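You operate a simulated robot arm through the tools that you are given. There is no shell and no other tool. Be economical: measure what you need, move in short steps, check, and stop when the job is done.

You run a simulated two-armed robot. Do the job below in one go: nothing can be reset, and whatever is moved stays where it is left.

Task
Take the striped towel from the sorting shelf and hang it over the black rail.

Only the result counts: the job must be done as asked and must still hold three seconds after the hand-in. Knocking over, shifting, dropping, spilling or breaking anything else fails it. Flat cloth is picked up by pressing the open fingertips on it (5 to 10 N) and closing them slowly along it; thin cloth reads only 2 to 8 mm in the jaws.

Robot
Two 7-joint arms with two-finger parallel grippers on one trunk, on a base that drives. Base frame: it is fixed to the floor where the robot stands at the start and does not move with it; the origin is under the middle of the robot, x ahead of it, y to its left, z up. Lengths are in mm, angles in rad, forces in N, time in s.
The left shoulder is at the start at [70, 134, 1151], the right one opposite. Payload 1.57 kg a hand.
The TCP of each hand is the grasp point between the finger pads, 30 mm short of the fingertips. In the tool frame z runs along the fingers and y along their closing line. Largest opening 80 mm; finger width 17, thickness 12; the body of the gripper, 40 by 82 mm, starts 80 mm behind the TCP.
Orientation is that of the tool frame in the base frame, as a unit quaternion [w, x, y, z]. With the fingers straight down and closing along the base's y, the tool's x points along the base's -x, its y along +y and its z along -z.

Tools
- The arms move only by the tool play_rows. It takes "left_rows", "right_rows" or both (then of equal length, played together; a hand with none holds still); each is one flat list of numbers, 6 for each row, row after row: the shift along the tool's x, y, z in mm, then the turn, a rotation vector about the tool's x, y, z in rad. In form: [tx, ty, tz, rx, ry, rz, tx, ty, tz, rx, ry, rz, ...]. A call has 1 to 10 rows; each row is the pose to reach, as a shift and turn from the pose commanded when the call began, along the tool's axes at that moment. "left_fingers" and "right_fingers" are, for a hand that has rows, the closure, from 0 (fully open) to 1 (shut), set as the call begins (left out, the last holds). A row lasts 0.2 s, in which the tool goes at most 50 mm and 0.15 rad; a call with a longer step from one row to the next is refused whole, and so is a gripper value outside its range. A pose out of reach is approached as far as the arm can. The call stops where the force on the tool passes 40 N (or 10 N more than at its start, if that is more) or the arm is blocked; 0.2 s more then pass. Each finger travels about 153 mm/s and halts on what it meets, pressing with about 40 N; the grip force reading is that of the motor and also rises with nothing between the fingers. The clock runs only during rows and for 0.2 s after the last one: add rows that repeat a pose to give the fingers time. The reply holds the time, the measured pose of the TCP, the force on the tool along the base axes, the opening and the grip force, in the units named above and with some noise.
- Cameras (640 x 400 px; columns grow to the right, rows downward): "scene" is now at [133.5, 13.9, 1368.4]; the picture's right is [0.14, -0.99, 0.00], its down [-0.66, -0.09, -0.74] and it looks along [0.73, 0.10, -0.67] (base axes); focal length 290 px, centre (320, 200). "left" rides on the left gripper at [72, 7, -122] in its tool frame; the picture's right is [-0.09, 1.00, 0.00], its down [-0.84, -0.08, -0.54] and it looks along [-0.54, -0.05, 0.84] (tool axes); focal length 238 px, centre (320, 200). "right" rides on the right gripper at [72, -7, -122] in its tool frame; the picture's right is [0.09, 1.00, 0.00], its down [-0.84, 0.08, -0.54] and it looks along [-0.54, 0.05, 0.84] (tool axes); focal length 238 px, centre (320, 200). There is no depth. A picture from a camera that has moved, and an enlarged one, comes with that camera's place and axes in the base frame and with its lens.
- capture(camera): a new picture of that camera. No time passes.
- lift_body(by): slides the trunk up (or, below 0, down) by that many mm; the arms and the scene camera ride with it, the base frame stays. It gives what a move gives, with no picture.
- steer(legs): drives the robot by 1 to 6 legs, each [ahead, left, turn to the left] in mm, mm and rad, along the robot's own axes; the way and the turn of a leg run together, so that a leg with both is an arc; at most 1500 mm and 3.142 rad a leg. The arms and the cameras ride along, it lands a little off, and it stops where it bumps. It gives what a move gives.
- aim_head(pan, tilt): turns the head with the scene camera to pan (to the left, within 1.501 rad either way) and tilt (down, from -0.506 to 1.204), counted from straight ahead of the robot. It gives what a move gives.
- close_up(camera, box): a new picture of the part [left, top, right, bottom] of that camera's present view, enlarged. No time passes.
- job_done(): hands the job in; it is judged then, once.

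Work in short steps. Places have to be worked out from the pictures, the camera data and where the tool is seen: move nearer, look again, correct. Check each grasp and each placing, and mend what went wrong. You have 120 turns and 100 pictures in all, those below and enlarged ones among them. Open the grippers and draw the arms clear of the work before you hand the job in, unless the task says otherwise; then end with one line.

The tools are called after "Call:" by a JSON object that holds its "api" and its "payload". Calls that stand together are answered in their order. play_rows: Moves the arms, as the interface text tells. Its arguments: {"type":"object","properties":{"left_rows":{"type":"array","items":{"type":"number"}},"left_fingers":{"type":"number"},"right_rows":{"type":"array","items":{"type":"number"}},"right_fingers":{"type":"number"}},"required":[]} The other tools are called the same way: lift_body (by) slides the trunk up or down; steer (legs) drives the base; aim_head (pan, tilt) turns the head that bears the scene camera; capture (camera) takes a picture; close_up (camera, box) takes an enlarged picture of a part of a camera's view; job_done () hands the job in.

At the start:

```text
t: 0.0
left_eef_pos: [519.7, 167.8, 1103.8]
left_orientation: [0.0, -0.001, 1.0, 0.001]
left_force: [0.1, 0.3, 0.3]
left_grip_width: 79.9
left_gripper_force: 0.1
right_eef_pos: [439.2, -155.5, 1103.4]
right_orientation: [0.0, 0.0, 1.0, 0.0]
right_force: [-0.5, -0.4, -0.4]
right_grip_width: 80.2
right_gripper_force: 0.1
trunk travel left (down, up): [-725.0, 215.0]
robot x, y, heading: [0.3, 4.7, -0.003]
head pan, tilt: [0.141, 0.735]
```

scene: 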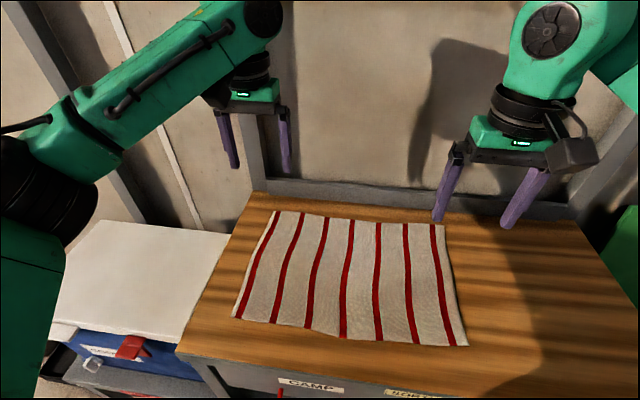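
right: 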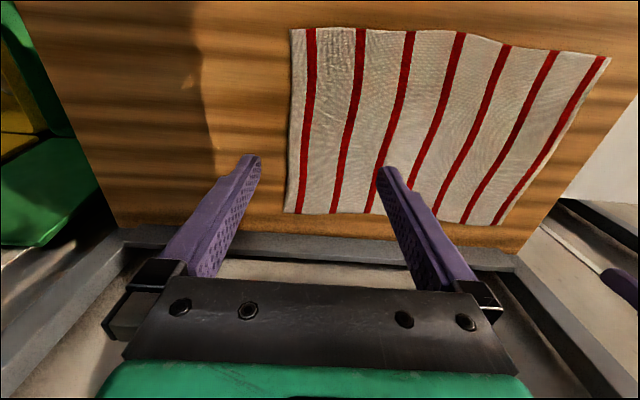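
left: 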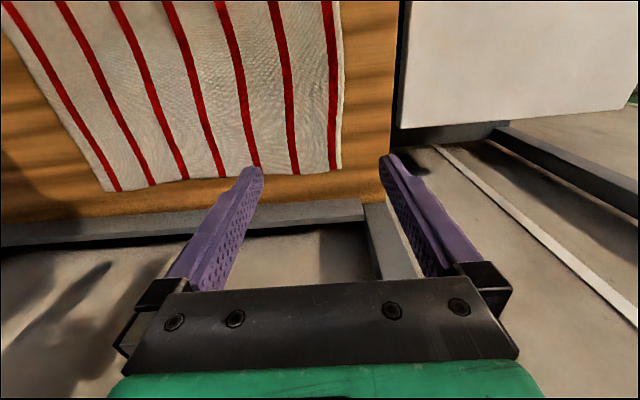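

The towel lies on the wooden surface ahead. The black rail is not in view yet, so I turn the head to look for it.

Call:
{"api": "aim_head", "payload": {"pan": 1.2, "tilt": 0.5}}

Call:
{"api": "capture", "payload": {"camera": "scene"}}

Call:
{"api": "aim_head", "payload": {"pan": -1.0, "tilt": 0.5}}

Call:
{"api": "capture", "payload": {"camera": "scene"}}

Call:
{"api": "aim_head", "payload": {"pan": 0.0, "tilt": 0.2}}

Call:
{"api": "capture", "payload": {"camera": "scene"}}

```text
t: 1.3
left_eef_pos: [519.1, 168.3, 1103.5]
left_orientation: [0.0, -0.001, 1.0, 0.001]
left_force: [-0.8, 0.1, 0.2]
left_grip_width: 79.9
left_gripper_force: 0.1
right_eef_pos: [439.6, -156.8, 1104.2]
right_orientation: [0.001, 0.0, 1.0, 0.0]
right_force: [-0.8, 0.5, 0.1]
right_grip_width: 79.8
right_gripper_force: 0.1
trunk travel left (down, up): [-725.0, 215.0]
robot x, y, heading: [0.8, 2.3, -0.004]
head pan, tilt: [1.201, 0.499]
```

```text
96 pictures are left
camera scene: at [83.8, 86.9, 1389.0], right [0.93, -0.36, 0.0], down [-0.17, -0.45, -0.88], along [0.32, 0.82, -0.48], focal length 290 px, centre (320, 200)
```

scene: 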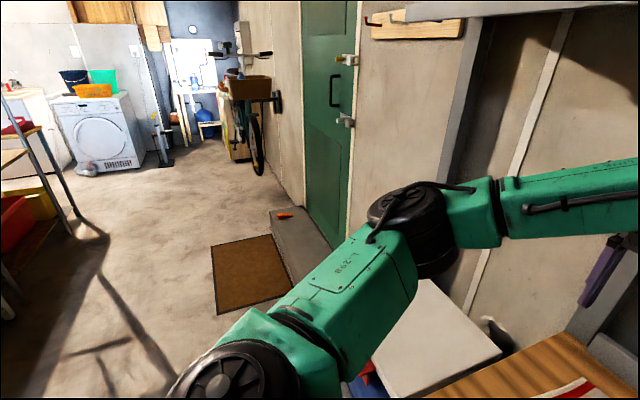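

```text
t: 3.4
left_eef_pos: [518.9, 169.2, 1104.3]
left_orientation: [0.0, -0.002, 1.0, -0.001]
left_force: [0.6, 0.4, -0.2]
left_grip_width: 79.9
left_gripper_force: 0.1
right_eef_pos: [439.8, -156.4, 1103.3]
right_orientation: [0.0, 0.0, 1.0, 0.0]
right_force: [0.2, -0.3, -0.1]
right_grip_width: 80.1
right_gripper_force: 0.0
trunk travel left (down, up): [-725.0, 215.0]
robot x, y, heading: [-1.5, 1.3, -0.004]
head pan, tilt: [-1.0, 0.499]
```

```text
95 pictures are left
camera scene: at [100.0, -74.4, 1389.0], right [-0.84, -0.54, 0.0], down [-0.26, 0.4, -0.88], along [0.47, -0.74, -0.48], focal length 290 px, centre (320, 200)
```

scene: 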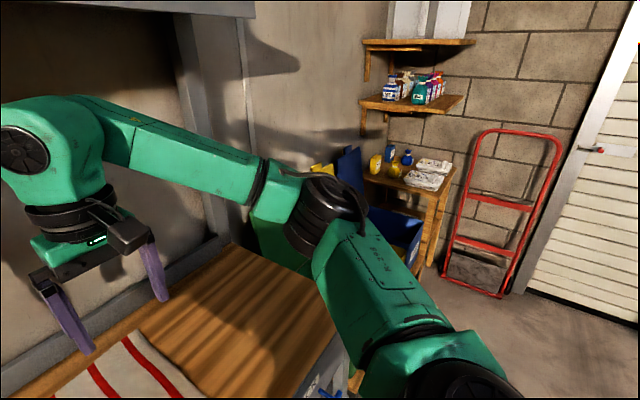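

```text
t: 4.7
left_eef_pos: [520.0, 168.9, 1104.6]
left_orientation: [-0.001, -0.001, 1.0, 0.001]
left_force: [-0.2, -0.2, 0.8]
left_grip_width: 80.0
left_gripper_force: 0.0
right_eef_pos: [439.4, -156.0, 1102.4]
right_orientation: [0.0, 0.0, 1.0, 0.0]
right_force: [0.5, 0.1, 0.2]
right_grip_width: 79.8
right_gripper_force: 0.0
trunk travel left (down, up): [-725.0, 215.0]
robot x, y, heading: [-0.3, -1.3, -0.002]
head pan, tilt: [0.0, 0.201]
```

```text
94 pictures are left
camera scene: at [144.0, 2.0, 1416.6], right [0.0, -1.0, 0.0], down [-0.2, 0.0, -0.98], along [0.98, 0.0, -0.2], focal length 290 px, centre (320, 200)
```

scene: 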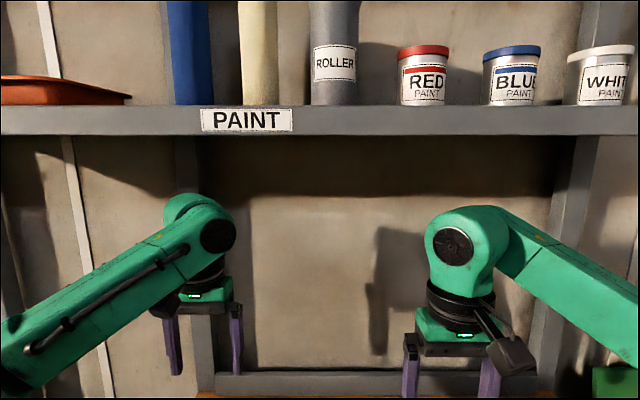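

No rail ahead or to either side so far, so I look further back on both sides.

Call:
{"api": "aim_head", "payload": {"pan": 1.5, "tilt": 0.25}}

Call:
{"api": "capture", "payload": {"camera": "scene"}}

Call:
{"api": "aim_head", "payload": {"pan": -1.5, "tilt": 0.25}}

Call:
{"api": "capture", "payload": {"camera": "scene"}}

Call:
{"api": "aim_head", "payload": {"pan": 0.0, "tilt": 1.1}}

Call:
{"api": "capture", "payload": {"camera": "scene"}}

```text
t: 6.2
left_eef_pos: [519.2, 168.0, 1104.8]
left_orientation: [0.0, 0.0, 1.0, 0.0]
left_force: [0.3, -0.4, 0.0]
left_grip_width: 80.0
left_gripper_force: 0.0
right_eef_pos: [439.4, -156.4, 1103.3]
right_orientation: [0.0, 0.0, 1.0, -0.001]
right_force: [-0.6, 0.0, -0.5]
right_grip_width: 79.9
right_gripper_force: 0.0
trunk travel left (down, up): [-725.0, 215.0]
robot x, y, heading: [-0.7, -1.0, 0.001]
head pan, tilt: [1.499, 0.25]
```

```text
93 pictures are left
camera scene: at [57.5, 95.2, 1412.1], right [1.0, -0.07, 0.0], down [-0.02, -0.25, -0.97], along [0.07, 0.97, -0.25], focal length 290 px, centre (320, 200)
```

scene: 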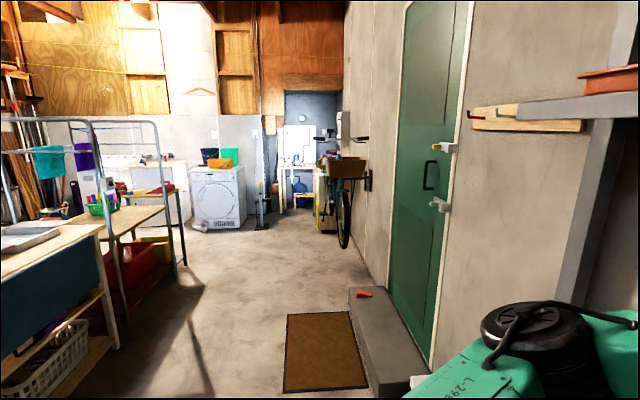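

```text
t: 8.8
left_eef_pos: [520.1, 168.5, 1103.7]
left_orientation: [0.0, -0.001, 1.0, -0.001]
left_force: [-0.3, 0.3, 0.2]
left_grip_width: 79.9
left_gripper_force: 0.1
right_eef_pos: [440.5, -155.6, 1103.4]
right_orientation: [0.0, 0.001, 1.0, 0.001]
right_force: [0.3, 0.2, 0.9]
right_grip_width: 79.9
right_gripper_force: 0.1
trunk travel left (down, up): [-725.0, 215.0]
robot x, y, heading: [1.5, -2.1, 0.002]
head pan, tilt: [-1.499, 0.25]
```

```text
92 pictures are left
camera scene: at [57.5, -91.1, 1412.1], right [-1.0, -0.07, 0.0], down [-0.02, 0.25, -0.97], along [0.07, -0.97, -0.25], focal length 290 px, centre (320, 200)
```

scene: 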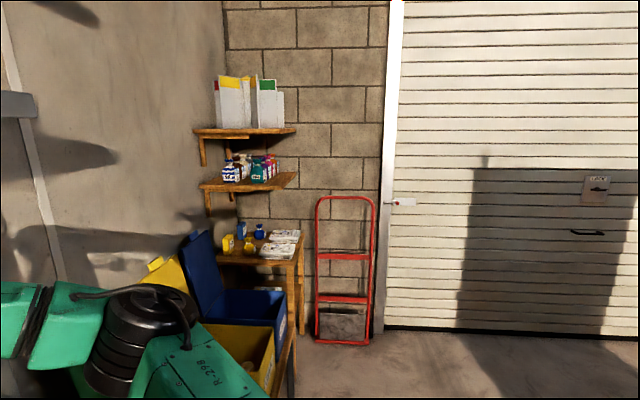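

```text
t: 10.4
left_eef_pos: [519.9, 169.4, 1103.6]
left_orientation: [0.0, -0.001, 1.0, 0.0]
left_force: [0.6, -0.1, 0.0]
left_grip_width: 79.8
left_gripper_force: 0.1
right_eef_pos: [439.8, -155.3, 1103.0]
right_orientation: [0.0, 0.001, 1.0, 0.0]
right_force: [0.0, 0.1, -0.2]
right_grip_width: 80.1
right_gripper_force: 0.2
trunk travel left (down, up): [-725.0, 215.0]
robot x, y, heading: [-1.5, -2.3, 0.0]
head pan, tilt: [0.0, 1.1]
```

```text
91 pictures are left
camera scene: at [113.9, 2.0, 1341.3], right [0.0, -1.0, 0.0], down [-0.89, 0.0, -0.45], along [0.45, 0.0, -0.89], focal length 290 px, centre (320, 200)
```

scene: 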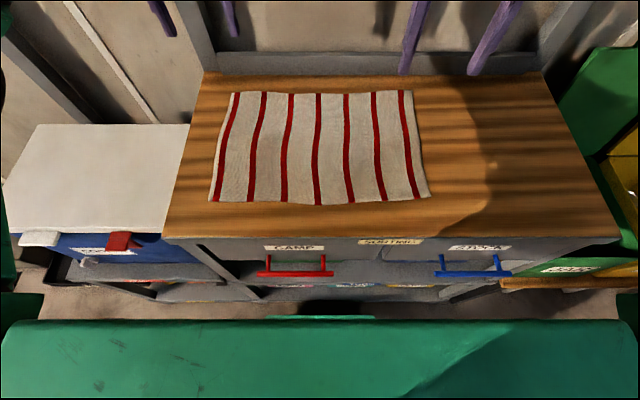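

The towel is on the shelf labelled SORTING, but the rail must be behind me. I turn left in place to scout, since the hands are well above everything.

Call:
{"api": "steer", "payload": {"legs": [[-100, 0, 0], [0, 0, 1.3]]}}

Call:
{"api": "aim_head", "payload": {"pan": 0.6, "tilt": 0.35}}

Call:
{"api": "capture", "payload": {"camera": "scene"}}

Call:
{"api": "aim_head", "payload": {"pan": 1.5, "tilt": 0.35}}

Call:
{"api": "capture", "payload": {"camera": "scene"}}

```text
t: 14.8
left_eef_pos: [-115.1, 546.2, 1103.4]
left_orientation: [0.0, -0.6, 0.8, 0.0]
left_force: [0.0, 0.4, -0.3]
left_grip_width: 79.8
left_gripper_force: 0.0
right_eef_pos: [174.0, 376.9, 1102.8]
right_orientation: [0.0, -0.599, 0.801, 0.001]
right_force: [-0.5, 0.7, -0.6]
right_grip_width: 80.0
right_gripper_force: 0.1
trunk travel left (down, up): [-725.0, 215.0]
robot x, y, heading: [-100.4, -0.6, 1.282]
head pan, tilt: [0.0, 1.1]
```

```text
t: 15.9
left_eef_pos: [-114.6, 545.4, 1103.3]
left_orientation: [-0.001, -0.6, 0.8, 0.0]
left_force: [0.0, -0.3, -0.1]
left_grip_width: 80.0
left_gripper_force: 0.0
right_eef_pos: [173.5, 377.6, 1103.9]
right_orientation: [0.001, -0.599, 0.8, 0.001]
right_force: [1.2, 0.0, -0.5]
right_grip_width: 79.8
right_gripper_force: 0.1
trunk travel left (down, up): [-725.0, 215.0]
robot x, y, heading: [-97.1, 0.5, 1.283]
head pan, tilt: [0.6, 0.351]
```

```text
90 pictures are left
camera scene: at [-114.3, 138.9, 1402.6], right [0.95, 0.31, 0.0], down [0.11, -0.33, -0.94], along [-0.29, 0.89, -0.34], focal length 290 px, centre (320, 200)
```

scene: 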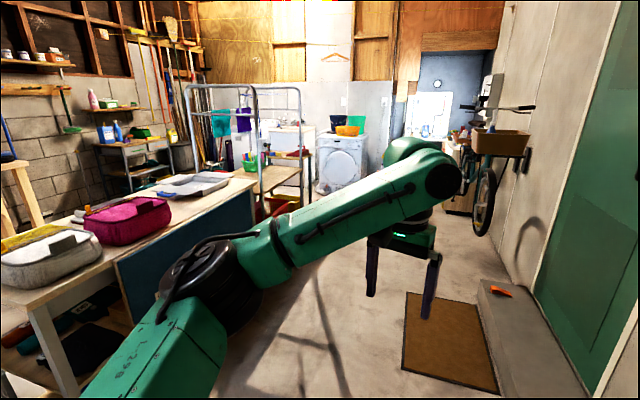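

```text
t: 17.1
left_eef_pos: [-115.6, 547.0, 1103.7]
left_orientation: [0.0, -0.599, 0.801, 0.0]
left_force: [0.3, 1.1, 0.8]
left_grip_width: 80.0
left_gripper_force: 0.1
right_eef_pos: [173.2, 377.8, 1104.0]
right_orientation: [0.0, -0.599, 0.801, 0.0]
right_force: [-0.3, -0.1, 0.2]
right_grip_width: 80.1
right_gripper_force: 0.1
trunk travel left (down, up): [-725.0, 215.0]
robot x, y, heading: [-100.7, 0.1, 1.284]
head pan, tilt: [1.499, 0.351]
```

```text
89 pictures are left
camera scene: at [-172.9, 83.0, 1402.7], right [0.35, 0.94, 0.0], down [0.32, -0.12, -0.94], along [-0.88, 0.33, -0.34], focal length 290 px, centre (320, 200)
```

scene: 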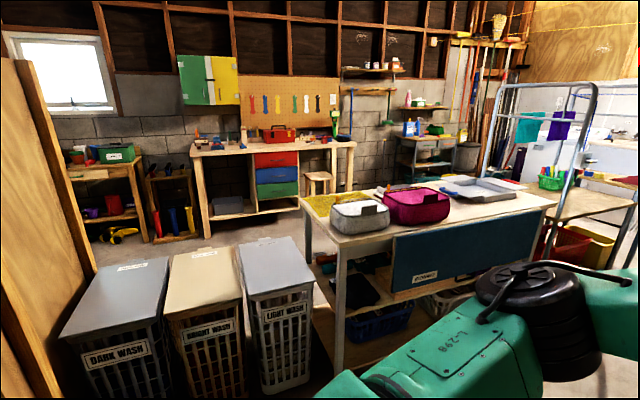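

A drying frame stands near the washer. I zoom in on it to look for a black rail.

Call:
{"api": "aim_head", "payload": {"pan": 0.6, "tilt": 0.15}}

Call:
{"api": "close_up", "payload": {"camera": "scene", "box": [120, 60, 400, 300]}}

Call:
{"api": "close_up", "payload": {"camera": "scene", "box": [340, 60, 640, 300]}}

```text
t: 18.3
left_eef_pos: [-115.7, 546.3, 1103.9]
left_orientation: [0.001, -0.6, 0.8, 0.0]
left_force: [0.2, 0.3, 0.6]
left_grip_width: 79.9
left_gripper_force: 0.1
right_eef_pos: [174.3, 377.6, 1103.5]
right_orientation: [0.0, -0.599, 0.801, 0.0]
right_force: [0.0, -0.3, -0.6]
right_grip_width: 80.0
right_gripper_force: 0.2
trunk travel left (down, up): [-725.0, 215.0]
robot x, y, heading: [-99.7, -0.1, 1.287]
head pan, tilt: [0.6, 0.15]
```

```text
1.67 times, centred on (260, 180) of scene
camera zoom: at [-114.4, 138.5, 1421.4], right [0.95, 0.31, 0.0], down [0.05, -0.14, -0.99], along [-0.31, 0.94, -0.15], focal length 483 px, centre (420, 233)
```

zoom: 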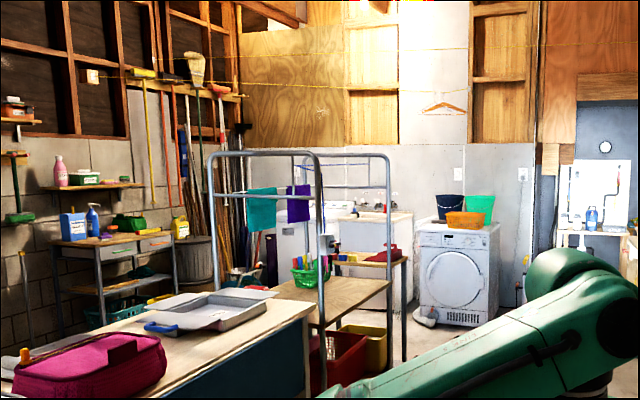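

```text
1.67 times, centred on (490, 180) of scene
camera zoom: at [-114.4, 138.5, 1421.4], right [0.95, 0.31, 0.0], down [0.05, -0.14, -0.99], along [-0.31, 0.94, -0.15], focal length 483 px, centre (37, 233)
```

zoom: 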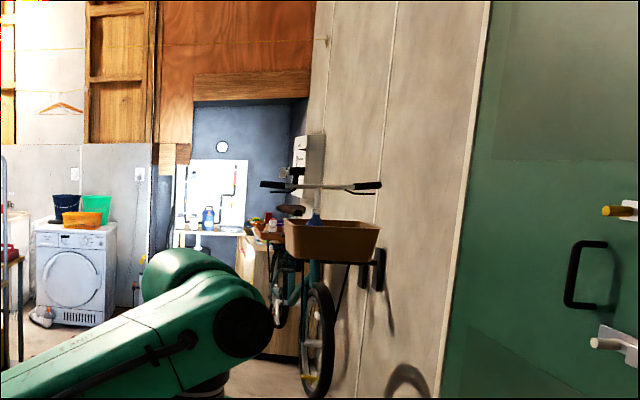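

I zoom tighter on the frame's bars and on the earlier view to the left.

Call:
{"api": "close_up", "payload": {"camera": "scene", "box": [200, 110, 300, 172]}}

Call:
{"api": "close_up", "payload": {"camera": "scene", "box": [180, 160, 320, 248]}}

```text
6.40 times, centred on (250, 141) of scene
camera zoom: at [-114.4, 138.5, 1421.4], right [0.95, 0.31, 0.0], down [0.05, -0.14, -0.99], along [-0.31, 0.94, -0.15], focal length 1855 px, centre (768, 578)
```

zoom: 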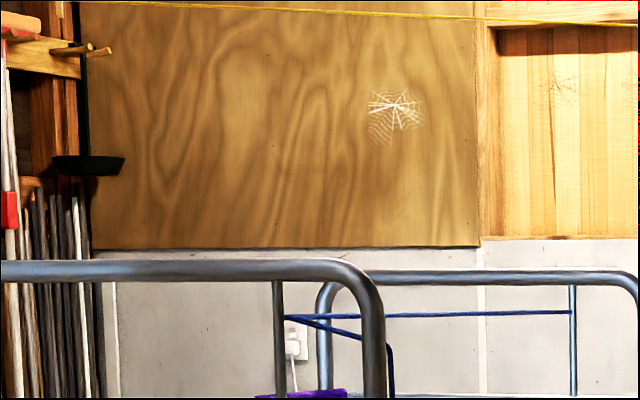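

```text
4.55 times, centred on (250, 204) of scene
camera zoom: at [-114.4, 138.5, 1421.4], right [0.95, 0.31, 0.0], down [0.05, -0.14, -0.99], along [-0.31, 0.94, -0.15], focal length 1317 px, centre (638, 182)
```

zoom: 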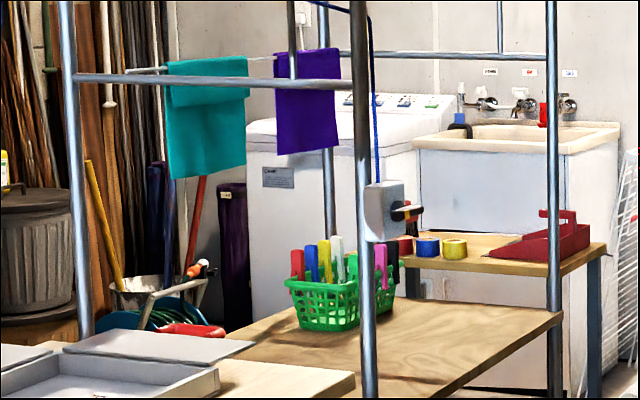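

The frame with hanging cloths stands around x≈-1100…-1800, y≈2000. I drive nearer along the free lane to look for the black rail.

Call:
{"api": "steer", "payload": {"legs": [[0, 0, 0.287], [0, 350, 0], [1000, 0, 0]]}}

Call:
{"api": "aim_head", "payload": {"pan": 0.6, "tilt": 0.3}}

Call:
{"api": "capture", "payload": {"camera": "scene"}}

```text
t: 26.4
left_eef_pos: [-648.8, 1528.8, 1104.3]
left_orientation: [0.0, 0.715, -0.699, 0.0]
left_force: [0.5, 0.1, -0.2]
left_grip_width: 80.2
left_gripper_force: 0.0
right_eef_pos: [-323.6, 1454.2, 1104.5]
right_orientation: [0.001, 0.714, -0.7, 0.0]
right_force: [0.8, -0.2, -0.1]
right_grip_width: 79.7
right_gripper_force: 0.1
trunk travel left (down, up): [-725.0, 215.0]
robot x, y, heading: [-469.8, 1012.3, 1.591]
head pan, tilt: [0.6, 0.15]
```

```text
t: 27.1
left_eef_pos: [-649.0, 1530.7, 1104.0]
left_orientation: [-0.001, 0.714, -0.7, 0.001]
left_force: [-0.3, -0.2, -0.1]
left_grip_width: 80.1
left_gripper_force: 0.0
right_eef_pos: [-322.3, 1454.6, 1103.0]
right_orientation: [0.001, 0.713, -0.701, 0.0]
right_force: [-0.4, -0.4, 0.2]
right_grip_width: 80.2
right_gripper_force: 0.1
trunk travel left (down, up): [-725.0, 215.0]
robot x, y, heading: [-469.1, 1012.1, 1.594]
head pan, tilt: [0.6, 0.3]
```

```text
84 pictures are left
camera scene: at [-525.1, 1141.4, 1407.4], right [0.81, 0.58, 0.0], down [0.17, -0.24, -0.96], along [-0.55, 0.78, -0.3], focal length 290 px, centre (320, 200)
```

scene: 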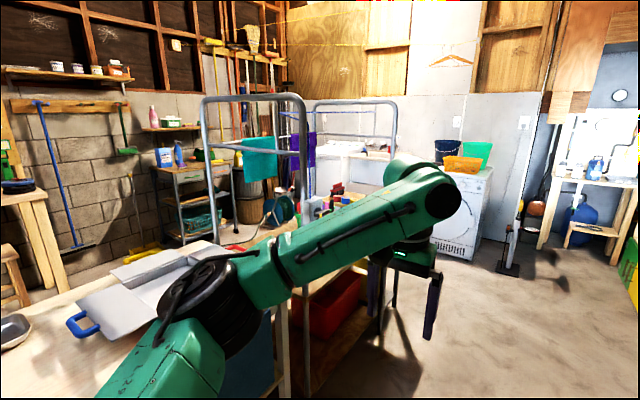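

I need a clearer view of the frame from its side. I drive on 800 mm and look left.

Call:
{"api": "steer", "payload": {"legs": [[800, -100, 0]]}}

Call:
{"api": "aim_head", "payload": {"pan": 1.2, "tilt": 0.2}}

Call:
{"api": "capture", "payload": {"camera": "scene"}}

```text
t: 31.4
left_eef_pos: [-552.2, 2327.5, 1104.3]
left_orientation: [0.0, 0.709, -0.705, 0.0]
left_force: [0.0, 0.6, -0.1]
left_grip_width: 79.9
left_gripper_force: 0.0
right_eef_pos: [-228.3, 2248.1, 1104.2]
right_orientation: [0.0, 0.709, -0.705, 0.0]
right_force: [0.0, -0.5, 0.5]
right_grip_width: 80.1
right_gripper_force: 0.3
trunk travel left (down, up): [-725.0, 215.0]
robot x, y, heading: [-385.0, 1806.7, 1.578]
head pan, tilt: [0.6, 0.3]
```

```text
t: 32.4
left_eef_pos: [-553.7, 2327.5, 1103.2]
left_orientation: [0.001, 0.709, -0.706, -0.001]
left_force: [0.9, 0.4, 0.3]
left_grip_width: 79.9
left_gripper_force: 0.1
right_eef_pos: [-228.9, 2249.2, 1104.2]
right_orientation: [0.0, 0.708, -0.706, 0.001]
right_force: [-0.5, -0.9, -0.4]
right_grip_width: 80.0
right_gripper_force: 0.0
trunk travel left (down, up): [-725.0, 215.0]
robot x, y, heading: [-380.0, 1807.7, 1.577]
head pan, tilt: [1.201, 0.201]
```

```text
83 pictures are left
camera scene: at [-469.7, 1894.5, 1416.7], right [0.36, 0.93, 0.0], down [0.19, -0.07, -0.98], along [-0.91, 0.35, -0.2], focal length 290 px, centre (320, 200)
```

scene: 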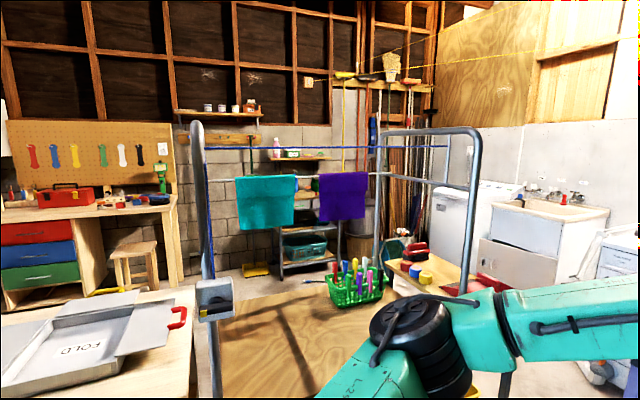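

Call:
{"api": "close_up", "payload": {"camera": "scene", "box": [180, 110, 500, 310]}}

```text
2.00 times, centred on (340, 210) of scene
camera zoom: at [-469.7, 1894.5, 1416.7], right [0.36, 0.93, 0.0], down [0.19, -0.07, -0.98], along [-0.91, 0.35, -0.2], focal length 580 px, centre (280, 180)
```

zoom: 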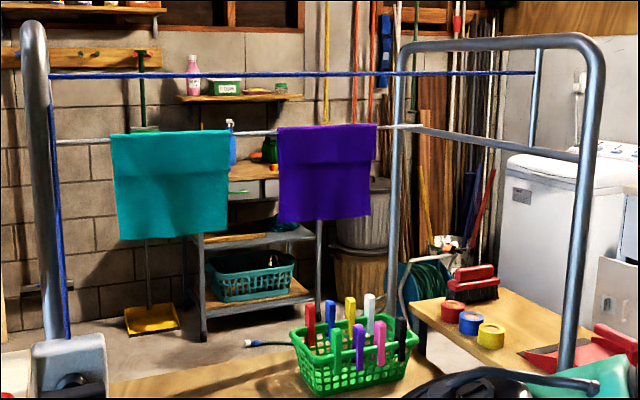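

The frame carries a white rail with two cloths, plus a blue rope from a box that suggests a hoist. I look up and along the other sides for the black rail.

Call:
{"api": "aim_head", "payload": {"pan": 1.2, "tilt": -0.5}}

Call:
{"api": "capture", "payload": {"camera": "scene"}}

Call:
{"api": "aim_head", "payload": {"pan": 0.0, "tilt": 0.1}}

Call:
{"api": "capture", "payload": {"camera": "scene"}}

Call:
{"api": "aim_head", "payload": {"pan": -1.3, "tilt": 0.2}}

Call:
{"api": "capture", "payload": {"camera": "scene"}}

```text
t: 33.4
left_eef_pos: [-553.8, 2328.1, 1104.2]
left_orientation: [0.0, 0.709, -0.705, 0.001]
left_force: [-0.1, -0.1, 0.4]
left_grip_width: 80.0
left_gripper_force: 0.1
right_eef_pos: [-228.9, 2248.9, 1103.2]
right_orientation: [-0.001, 0.708, -0.706, 0.0]
right_force: [0.0, -0.2, 0.0]
right_grip_width: 79.8
right_gripper_force: 0.1
trunk travel left (down, up): [-725.0, 215.0]
robot x, y, heading: [-382.5, 1811.4, 1.575]
head pan, tilt: [1.201, -0.499]
```

```text
81 pictures are left
camera scene: at [-445.4, 1885.3, 1475.1], right [0.36, 0.93, 0.0], down [-0.45, 0.17, -0.88], along [-0.82, 0.31, 0.48], focal length 290 px, centre (320, 200)
```

scene: 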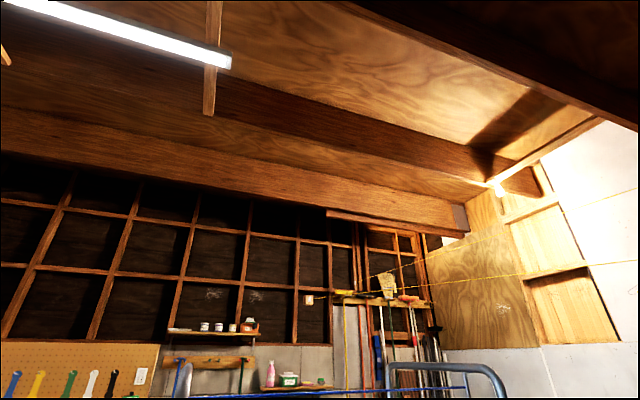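

```text
t: 34.8
left_eef_pos: [-553.4, 2327.6, 1102.4]
left_orientation: [0.0, 0.709, -0.705, -0.001]
left_force: [0.6, 0.5, -0.1]
left_grip_width: 80.1
left_gripper_force: 0.1
right_eef_pos: [-228.5, 2250.0, 1103.6]
right_orientation: [0.0, 0.708, -0.706, -0.001]
right_force: [-0.7, 0.7, 0.1]
right_grip_width: 80.3
right_gripper_force: 0.1
trunk travel left (down, up): [-725.0, 215.0]
robot x, y, heading: [-380.1, 1811.7, 1.574]
head pan, tilt: [0.0, 0.099]
```

```text
80 pictures are left
camera scene: at [-383.2, 1953.3, 1426.1], right [1.0, 0.01, 0.0], down [0.0, -0.1, -1.0], along [-0.01, 1.0, -0.1], focal length 290 px, centre (320, 200)
```

scene: 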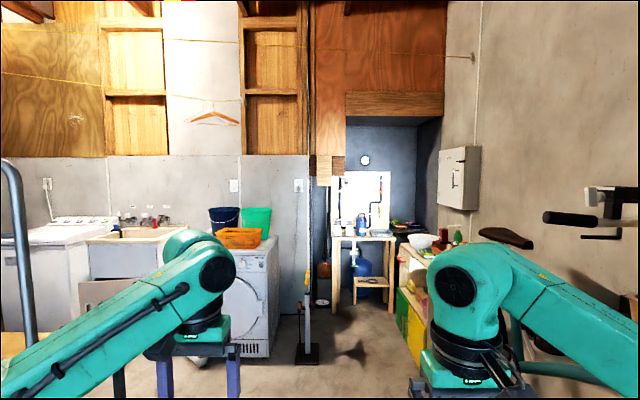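

```text
t: 36.3
left_eef_pos: [-552.3, 2328.9, 1104.2]
left_orientation: [0.0, 0.709, -0.705, 0.001]
left_force: [-0.3, 0.0, -0.3]
left_grip_width: 80.1
left_gripper_force: 0.0
right_eef_pos: [-229.1, 2250.3, 1103.8]
right_orientation: [0.0, 0.708, -0.706, 0.0]
right_force: [0.0, 0.5, 1.5]
right_grip_width: 79.9
right_gripper_force: 0.1
trunk travel left (down, up): [-725.0, 215.0]
robot x, y, heading: [-381.7, 1808.4, 1.574]
head pan, tilt: [-1.3, 0.201]
```

```text
79 pictures are left
camera scene: at [-293.1, 1886.6, 1416.7], right [0.27, -0.96, 0.0], down [-0.19, -0.05, -0.98], along [0.94, 0.27, -0.2], focal length 290 px, centre (320, 200)
```

scene: 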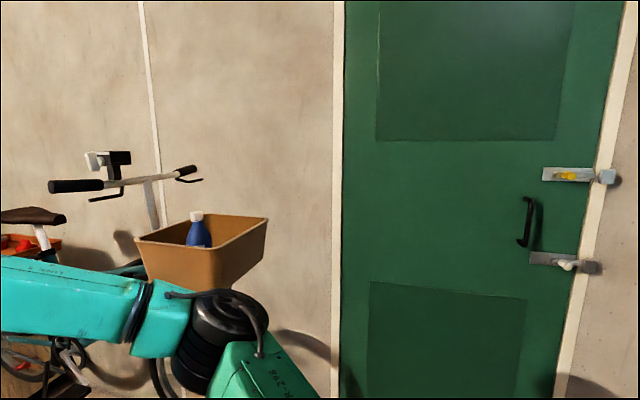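

No black rail seen yet. I check the left side, lower down, and the area by the washer.

Call:
{"api": "aim_head", "payload": {"pan": 0.7, "tilt": 0.5}}

Call:
{"api": "capture", "payload": {"camera": "scene"}}

Call:
{"api": "aim_head", "payload": {"pan": 1.5, "tilt": 0.6}}

Call:
{"api": "capture", "payload": {"camera": "scene"}}

Call:
{"api": "aim_head", "payload": {"pan": 0.0, "tilt": 0.5}}

Call:
{"api": "capture", "payload": {"camera": "scene"}}

```text
t: 38.2
left_eef_pos: [-552.4, 2327.8, 1104.7]
left_orientation: [0.0, 0.709, -0.705, 0.001]
left_force: [1.1, 0.0, 0.6]
left_grip_width: 80.1
left_gripper_force: 0.0
right_eef_pos: [-229.2, 2249.9, 1103.7]
right_orientation: [0.0, 0.708, -0.706, 0.001]
right_force: [0.0, -0.3, 0.3]
right_grip_width: 80.0
right_gripper_force: 0.1
trunk travel left (down, up): [-725.0, 215.0]
robot x, y, heading: [-380.9, 1809.5, 1.572]
head pan, tilt: [0.7, 0.499]
```

```text
78 pictures are left
camera scene: at [-441.6, 1930.7, 1389.0], right [0.76, 0.65, 0.0], down [0.31, -0.37, -0.88], along [-0.57, 0.67, -0.48], focal length 290 px, centre (320, 200)
```

scene: 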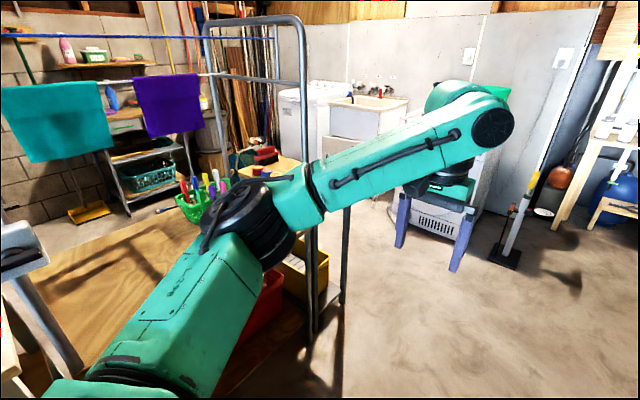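

```text
t: 39.4
left_eef_pos: [-553.0, 2327.9, 1104.0]
left_orientation: [0.0, 0.709, -0.705, 0.0]
left_force: [1.1, 0.5, 0.8]
left_grip_width: 79.7
left_gripper_force: 0.0
right_eef_pos: [-229.1, 2249.1, 1102.7]
right_orientation: [0.0, 0.709, -0.706, 0.0]
right_force: [-0.1, -0.4, -0.2]
right_grip_width: 80.0
right_gripper_force: 0.1
trunk travel left (down, up): [-725.0, 215.0]
robot x, y, heading: [-381.5, 1807.8, 1.571]
head pan, tilt: [1.499, 0.6]
```

```text
77 pictures are left
camera scene: at [-470.9, 1867.3, 1379.9], right [0.07, 1.0, 0.0], down [0.56, -0.04, -0.83], along [-0.82, 0.06, -0.56], focal length 290 px, centre (320, 200)
```

scene: 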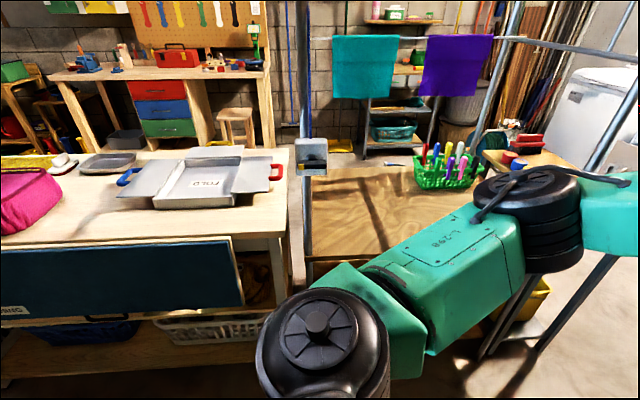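

```text
t: 41.0
left_eef_pos: [-553.4, 2327.7, 1103.5]
left_orientation: [0.0, 0.709, -0.705, 0.0]
left_force: [-0.2, 0.3, -0.1]
left_grip_width: 80.0
left_gripper_force: 0.0
right_eef_pos: [-228.4, 2248.4, 1103.6]
right_orientation: [0.0, 0.708, -0.706, 0.0]
right_force: [-0.1, 0.4, -0.1]
right_grip_width: 80.0
right_gripper_force: 0.1
trunk travel left (down, up): [-725.0, 215.0]
robot x, y, heading: [-381.6, 1808.4, 1.572]
head pan, tilt: [0.0, 0.499]
```

```text
76 pictures are left
camera scene: at [-383.2, 1952.2, 1389.0], right [1.0, 0.01, 0.0], down [0.0, -0.48, -0.88], along [0.0, 0.88, -0.48], focal length 290 px, centre (320, 200)
```

scene: 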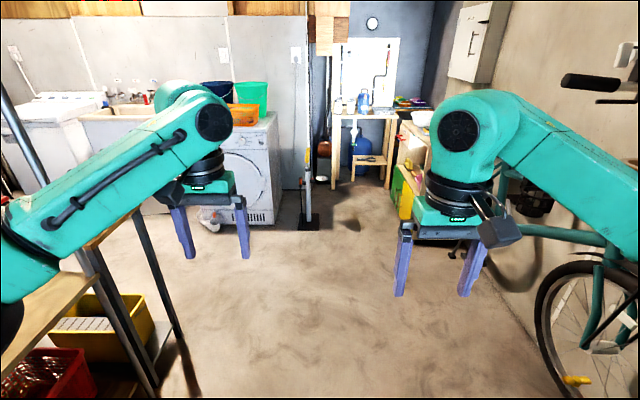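

I zoom in on the niche ahead and on the washer area.

Call:
{"api": "aim_head", "payload": {"pan": -0.1, "tilt": 0.15}}

Call:
{"api": "close_up", "payload": {"camera": "scene", "box": [220, 130, 420, 255]}}

Call:
{"api": "aim_head", "payload": {"pan": 0.9, "tilt": 0.1}}

Call:
{"api": "close_up", "payload": {"camera": "scene", "box": [80, 100, 400, 300]}}

Call:
{"api": "close_up", "payload": {"camera": "scene", "box": [360, 80, 640, 255]}}

```text
t: 41.8
left_eef_pos: [-553.8, 2328.0, 1104.2]
left_orientation: [0.0, 0.708, -0.706, 0.0]
left_force: [-0.2, -0.9, 0.0]
left_grip_width: 79.9
left_gripper_force: 0.0
right_eef_pos: [-228.8, 2248.9, 1103.1]
right_orientation: [0.0, 0.708, -0.706, 0.0]
right_force: [0.4, -0.4, 0.4]
right_grip_width: 80.0
right_gripper_force: 0.0
trunk travel left (down, up): [-725.0, 215.0]
robot x, y, heading: [-385.7, 1808.5, 1.572]
head pan, tilt: [-0.099, 0.15]
```

```text
3.20 times, centred on (320, 192) of scene
camera zoom: at [-373.9, 1953.6, 1421.3], right [1.0, -0.09, 0.0], down [-0.01, -0.15, -0.99], along [0.09, 0.98, -0.15], focal length 928 px, centre (320, 224)
```

zoom: 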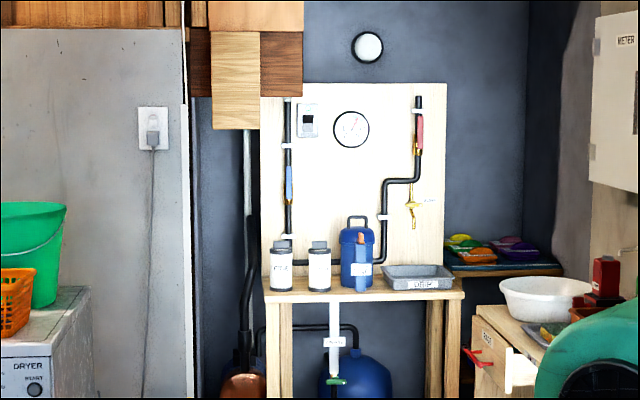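

```text
t: 43.0
left_eef_pos: [-554.3, 2326.9, 1103.4]
left_orientation: [0.0, 0.709, -0.705, -0.001]
left_force: [0.4, -0.7, 0.6]
left_grip_width: 80.1
left_gripper_force: 0.1
right_eef_pos: [-227.8, 2247.4, 1104.3]
right_orientation: [0.0, 0.708, -0.706, 0.0]
right_force: [0.6, -0.2, 0.6]
right_grip_width: 80.0
right_gripper_force: 0.2
trunk travel left (down, up): [-725.0, 215.0]
robot x, y, heading: [-383.2, 1808.7, 1.573]
head pan, tilt: [0.901, 0.099]
```

```text
2.00 times, centred on (240, 200) of scene
camera zoom: at [-455.0, 1918.2, 1426.0], right [0.62, 0.79, 0.0], down [0.08, -0.06, -0.99], along [-0.78, 0.62, -0.1], focal length 580 px, centre (480, 200)
```

zoom: 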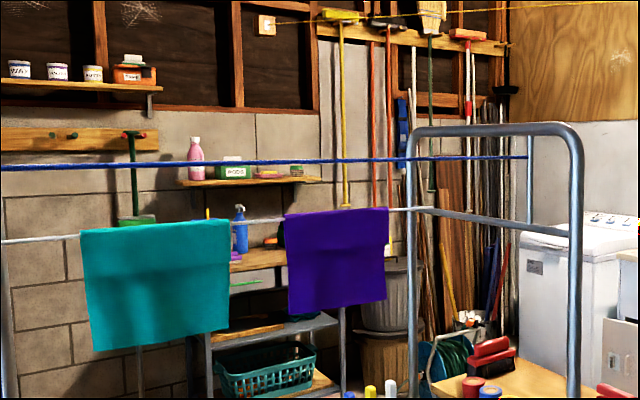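

```text
2.29 times, centred on (500, 168) of scene
camera zoom: at [-455.0, 1918.2, 1426.0], right [0.62, 0.79, 0.0], down [0.08, -0.06, -0.99], along [-0.78, 0.62, -0.1], focal length 662 px, centre (-91, 274)
```

zoom: 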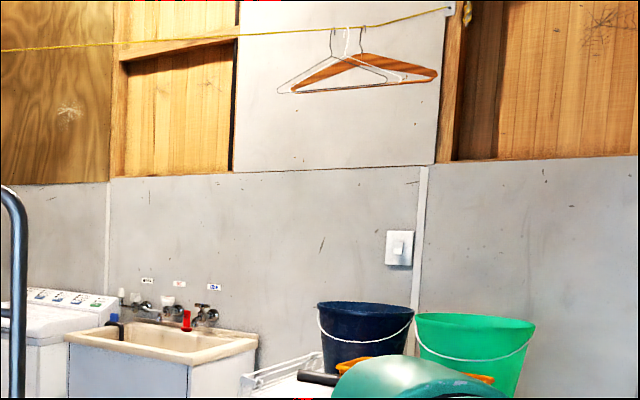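

Still no black rail. A white wire frame with a dark rod peeks out beside the dryer, so I move ahead for a clearer view of it.

Call:
{"api": "steer", "payload": {"legs": [[700, 0, 0]]}}

Call:
{"api": "aim_head", "payload": {"pan": 0.7, "tilt": 0.4}}

Call:
{"api": "capture", "payload": {"camera": "scene"}}

Call:
{"api": "aim_head", "payload": {"pan": 1.5, "tilt": 0.4}}

Call:
{"api": "capture", "payload": {"camera": "scene"}}

Call:
{"api": "aim_head", "payload": {"pan": -1.0, "tilt": 0.4}}

Call:
{"api": "capture", "payload": {"camera": "scene"}}

```text
t: 46.8
left_eef_pos: [-544.1, 3018.7, 1103.5]
left_orientation: [0.0, -0.704, 0.71, 0.0]
left_force: [-0.5, -0.8, -0.1]
left_grip_width: 80.1
left_gripper_force: 0.1
right_eef_pos: [-220.3, 2935.3, 1103.3]
right_orientation: [0.0, -0.704, 0.71, 0.0]
right_force: [-0.2, -0.9, -1.0]
right_grip_width: 79.6
right_gripper_force: 0.0
trunk travel left (down, up): [-725.0, 215.0]
robot x, y, heading: [-376.6, 2498.9, 1.559]
head pan, tilt: [0.901, 0.099]
```

```text
t: 47.6
left_eef_pos: [-544.6, 3020.4, 1103.7]
left_orientation: [0.001, -0.704, 0.71, 0.0]
left_force: [0.0, 0.4, 0.7]
left_grip_width: 79.9
left_gripper_force: 0.0
right_eef_pos: [-221.4, 2936.5, 1104.2]
right_orientation: [0.0, -0.704, 0.71, 0.0]
right_force: [-0.4, 0.4, 0.0]
right_grip_width: 80.0
right_gripper_force: 0.1
trunk travel left (down, up): [-725.0, 215.0]
robot x, y, heading: [-380.6, 2496.2, 1.559]
head pan, tilt: [0.7, 0.4]
```

```text
72 pictures are left
camera scene: at [-439.3, 2622.7, 1398.2], right [0.77, 0.64, 0.0], down [0.25, -0.3, -0.92], along [-0.59, 0.71, -0.39], focal length 290 px, centre (320, 200)
```

scene: 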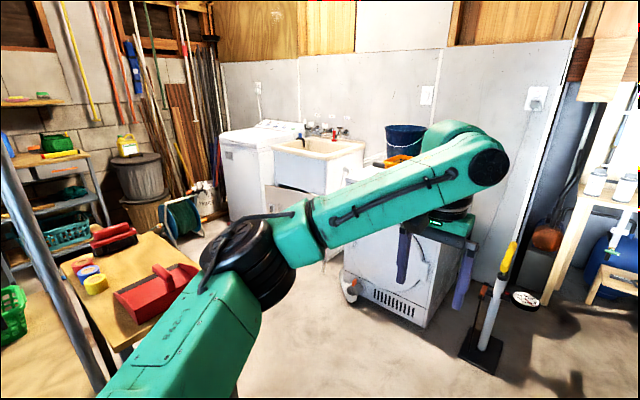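

```text
t: 48.8
left_eef_pos: [-545.8, 3019.4, 1104.1]
left_orientation: [0.0, -0.704, 0.71, 0.0]
left_force: [0.1, 0.3, 0.4]
left_grip_width: 79.9
left_gripper_force: 0.1
right_eef_pos: [-220.9, 2936.9, 1104.7]
right_orientation: [0.0, -0.704, 0.71, 0.0]
right_force: [-0.5, 0.7, 0.2]
right_grip_width: 79.9
right_gripper_force: 0.0
trunk travel left (down, up): [-725.0, 215.0]
robot x, y, heading: [-384.9, 2493.9, 1.563]
head pan, tilt: [1.499, 0.4]
```

```text
71 pictures are left
camera scene: at [-472.6, 2558.7, 1398.1], right [0.08, 1.0, 0.0], down [0.39, -0.03, -0.92], along [-0.92, 0.08, -0.39], focal length 290 px, centre (320, 200)
```

scene: 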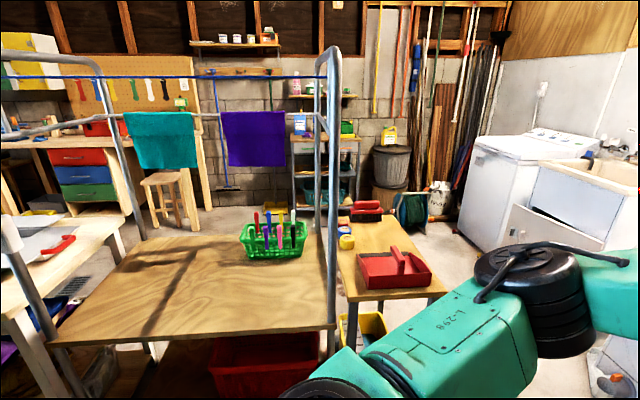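

```text
t: 51.0
left_eef_pos: [-545.4, 3020.2, 1102.6]
left_orientation: [0.0, -0.704, 0.711, 0.0]
left_force: [-0.3, -0.4, 0.2]
left_grip_width: 80.0
left_gripper_force: 0.0
right_eef_pos: [-220.9, 2936.0, 1103.4]
right_orientation: [-0.001, -0.704, 0.71, 0.0]
right_force: [0.0, -0.2, -0.2]
right_grip_width: 79.8
right_gripper_force: 0.1
trunk travel left (down, up): [-725.0, 215.0]
robot x, y, heading: [-380.0, 2502.3, 1.566]
head pan, tilt: [-1.0, 0.4]
```

```text
70 pictures are left
camera scene: at [-301.9, 2600.4, 1398.1], right [0.53, -0.85, 0.0], down [-0.33, -0.21, -0.92], along [0.78, 0.49, -0.39], focal length 290 px, centre (320, 200)
```

scene: 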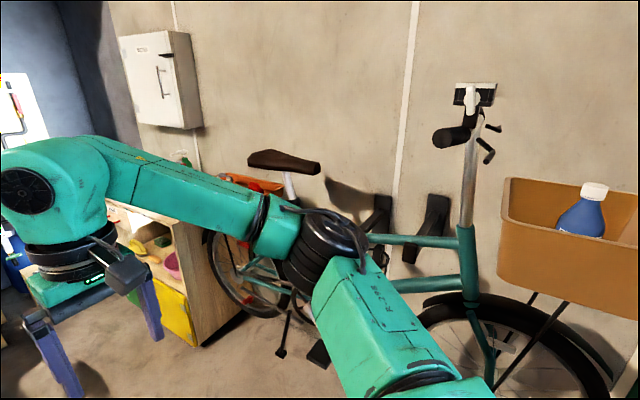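

The frame's front leg is near x≈-1130, y≈1880, so there is room to turn. I turn left to face back into the room and look at what was behind me.

Call:
{"api": "steer", "payload": {"legs": [[0, -100, 0], [0, 0, 2.0]]}}

Call:
{"api": "aim_head", "payload": {"pan": 0.9, "tilt": 0.15}}

Call:
{"api": "capture", "payload": {"camera": "scene"}}

Call:
{"api": "aim_head", "payload": {"pan": 0.0, "tilt": 0.15}}

Call:
{"api": "capture", "payload": {"camera": "scene"}}

```text
t: 57.1
left_eef_pos: [-669.8, 2115.8, 1103.7]
left_orientation: [0.0, 0.973, 0.23, 0.0]
left_force: [-0.2, 0.3, -0.5]
left_grip_width: 79.8
left_gripper_force: 0.1
right_eef_pos: [-743.9, 2441.4, 1103.4]
right_orientation: [0.001, 0.973, 0.23, 0.0]
right_force: [-0.1, 0.0, -0.4]
right_grip_width: 79.9
right_gripper_force: 0.1
trunk travel left (down, up): [-725.0, 215.0]
robot x, y, heading: [-285.9, 2497.9, -2.676]
head pan, tilt: [-1.0, 0.4]
```

```text
t: 58.9
left_eef_pos: [-670.1, 2114.9, 1104.7]
left_orientation: [0.0, 0.973, 0.23, 0.0]
left_force: [0.6, 0.6, 0.8]
left_grip_width: 80.1
left_gripper_force: 0.0
right_eef_pos: [-742.8, 2439.8, 1103.9]
right_orientation: [0.001, 0.973, 0.23, 0.0]
right_force: [0.7, 0.9, -0.3]
right_grip_width: 80.2
right_gripper_force: 0.1
trunk travel left (down, up): [-725.0, 215.0]
robot x, y, heading: [-279.7, 2498.0, -2.674]
head pan, tilt: [0.901, 0.15]
```

```text
69 pictures are left
camera scene: at [-344.0, 2386.6, 1421.4], right [-0.98, 0.21, 0.0], down [0.03, 0.15, -0.99], along [-0.2, -0.97, -0.15], focal length 290 px, centre (320, 200)
```

scene: 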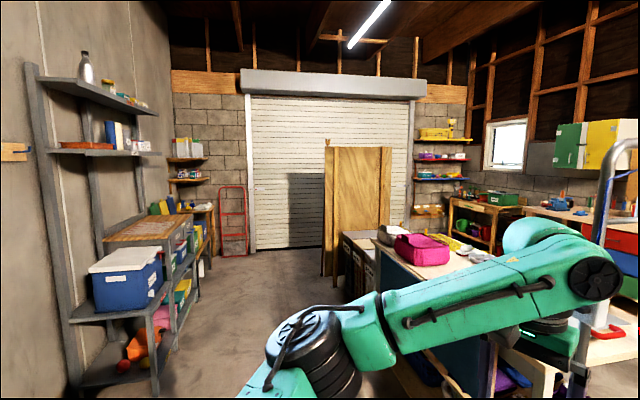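

```text
t: 60.1
left_eef_pos: [-669.8, 2115.1, 1103.8]
left_orientation: [0.0, 0.973, 0.231, 0.0]
left_force: [-0.2, -0.1, 0.6]
left_grip_width: 80.3
left_gripper_force: 0.0
right_eef_pos: [-744.0, 2441.9, 1102.8]
right_orientation: [-0.001, 0.973, 0.23, -0.001]
right_force: [0.2, -0.6, 0.3]
right_grip_width: 80.1
right_gripper_force: 0.0
trunk travel left (down, up): [-725.0, 215.0]
robot x, y, heading: [-280.4, 2497.7, -2.678]
head pan, tilt: [0.0, 0.15]
```

```text
68 pictures are left
camera scene: at [-407.9, 2435.8, 1421.4], right [-0.45, 0.89, 0.0], down [0.13, 0.07, -0.99], along [-0.88, -0.44, -0.15], focal length 290 px, centre (320, 200)
```

scene: 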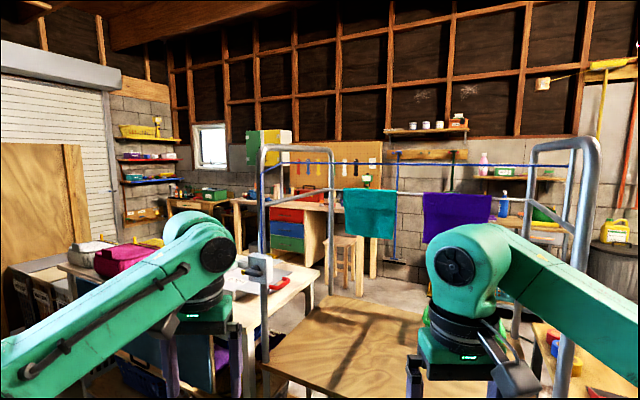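

The frame is seen from its open side. I zoom in on its rails, then on the table and front side.

Call:
{"api": "close_up", "payload": {"camera": "scene", "box": [240, 130, 440, 255]}}

Call:
{"api": "close_up", "payload": {"camera": "scene", "box": [400, 120, 640, 270]}}

Call:
{"api": "aim_head", "payload": {"pan": -0.1, "tilt": 0.7}}

Call:
{"api": "capture", "payload": {"camera": "scene"}}

```text
3.20 times, centred on (340, 192) of scene
camera zoom: at [-407.9, 2435.8, 1421.4], right [-0.45, 0.89, 0.0], down [0.13, 0.07, -0.99], along [-0.88, -0.44, -0.15], focal length 928 px, centre (256, 224)
```

zoom: 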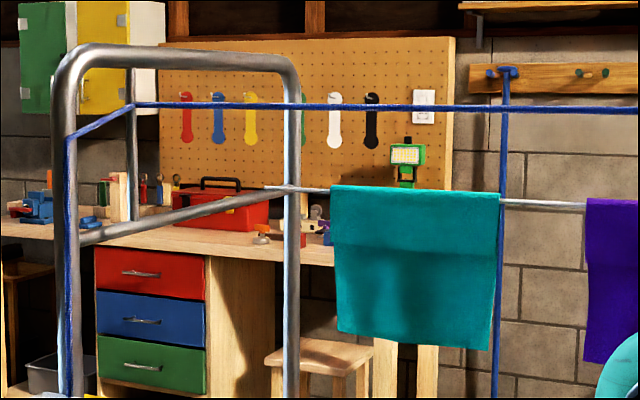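

```text
2.67 times, centred on (520, 195) of scene
camera zoom: at [-407.9, 2435.8, 1421.4], right [-0.45, 0.89, 0.0], down [0.13, 0.07, -0.99], along [-0.88, -0.44, -0.15], focal length 773 px, centre (-213, 213)
```

zoom: 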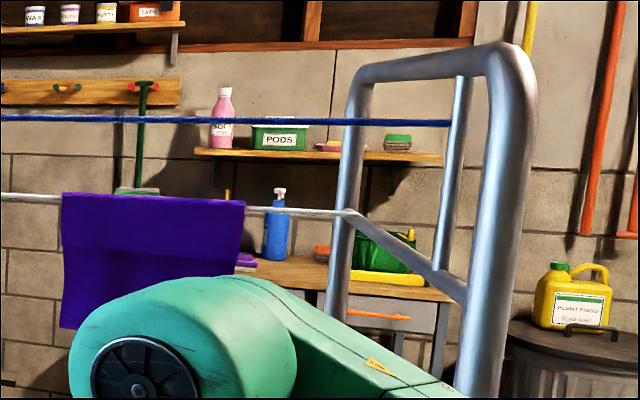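

```text
t: 61.1
left_eef_pos: [-669.8, 2115.1, 1104.3]
left_orientation: [0.0, 0.973, 0.23, 0.001]
left_force: [0.0, 0.1, 0.5]
left_grip_width: 80.0
left_gripper_force: 0.1
right_eef_pos: [-743.3, 2441.4, 1103.2]
right_orientation: [0.0, 0.973, 0.23, 0.0]
right_force: [0.0, 0.6, 0.0]
right_grip_width: 80.0
right_gripper_force: 0.1
trunk travel left (down, up): [-725.0, 215.0]
robot x, y, heading: [-283.4, 2497.5, -2.678]
head pan, tilt: [-0.099, 0.7]
```

```text
65 pictures are left
camera scene: at [-404.3, 2447.1, 1371.3], right [-0.36, 0.93, 0.0], down [0.6, 0.23, -0.77], along [-0.72, -0.27, -0.64], focal length 290 px, centre (320, 200)
```

scene: 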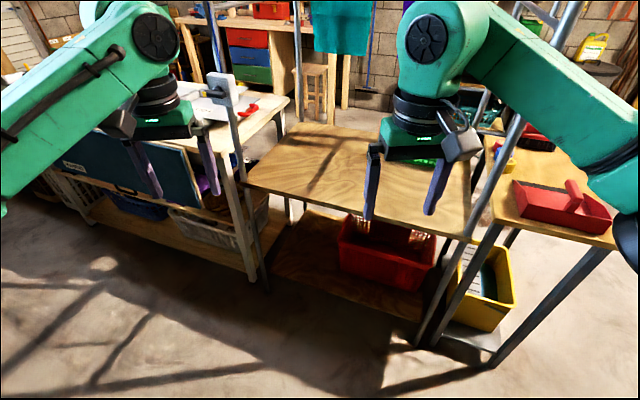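

The frame only has a white rail and a blue line. I look over the sorting-shelf side and the partition from here in close-up.

Call:
{"api": "aim_head", "payload": {"pan": 1.1, "tilt": 0.2}}

Call:
{"api": "close_up", "payload": {"camera": "scene", "box": [40, 40, 360, 240]}}

Call:
{"api": "close_up", "payload": {"camera": "scene", "box": [320, 100, 600, 275]}}

```text
t: 62.5
left_eef_pos: [-669.9, 2113.7, 1103.6]
left_orientation: [0.001, 0.973, 0.23, 0.0]
left_force: [-0.3, -0.8, 0.3]
left_grip_width: 80.0
left_gripper_force: 0.1
right_eef_pos: [-742.5, 2440.9, 1103.3]
right_orientation: [0.0, 0.973, 0.23, 0.0]
right_force: [0.6, -0.2, -0.9]
right_grip_width: 80.2
right_gripper_force: 0.1
trunk travel left (down, up): [-725.0, 215.0]
robot x, y, heading: [-279.8, 2494.6, -2.679]
head pan, tilt: [1.1, 0.201]
```

```text
2.00 times, centred on (200, 140) of scene
camera zoom: at [-325.8, 2384.2, 1416.6], right [-1.0, 0.01, 0.0], down [0.0, 0.2, -0.98], along [-0.01, -0.98, -0.2], focal length 580 px, centre (560, 320)
```

zoom: 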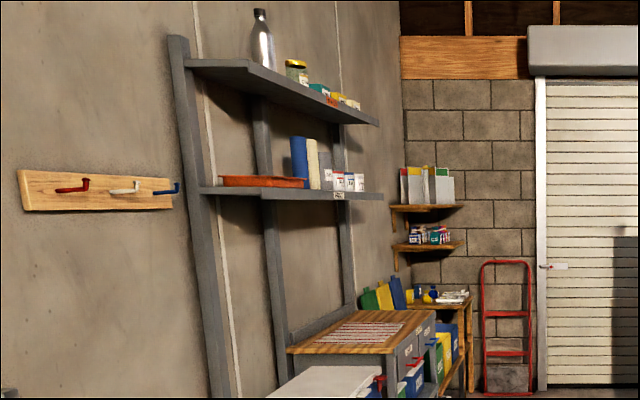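

```text
2.29 times, centred on (460, 188) of scene
camera zoom: at [-325.8, 2384.2, 1416.6], right [-1.0, 0.01, 0.0], down [0.0, 0.2, -0.98], along [-0.01, -0.98, -0.2], focal length 662 px, centre (0, 229)
```

zoom: 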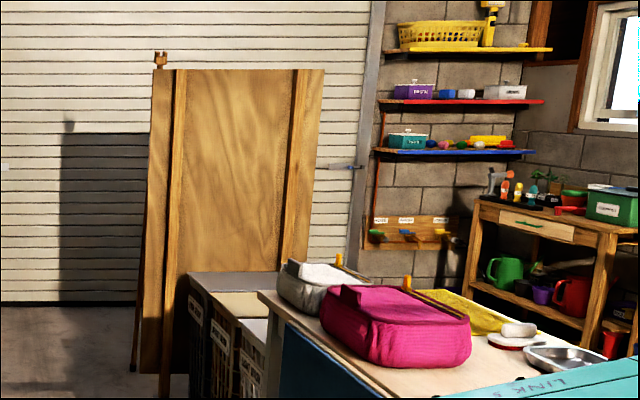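

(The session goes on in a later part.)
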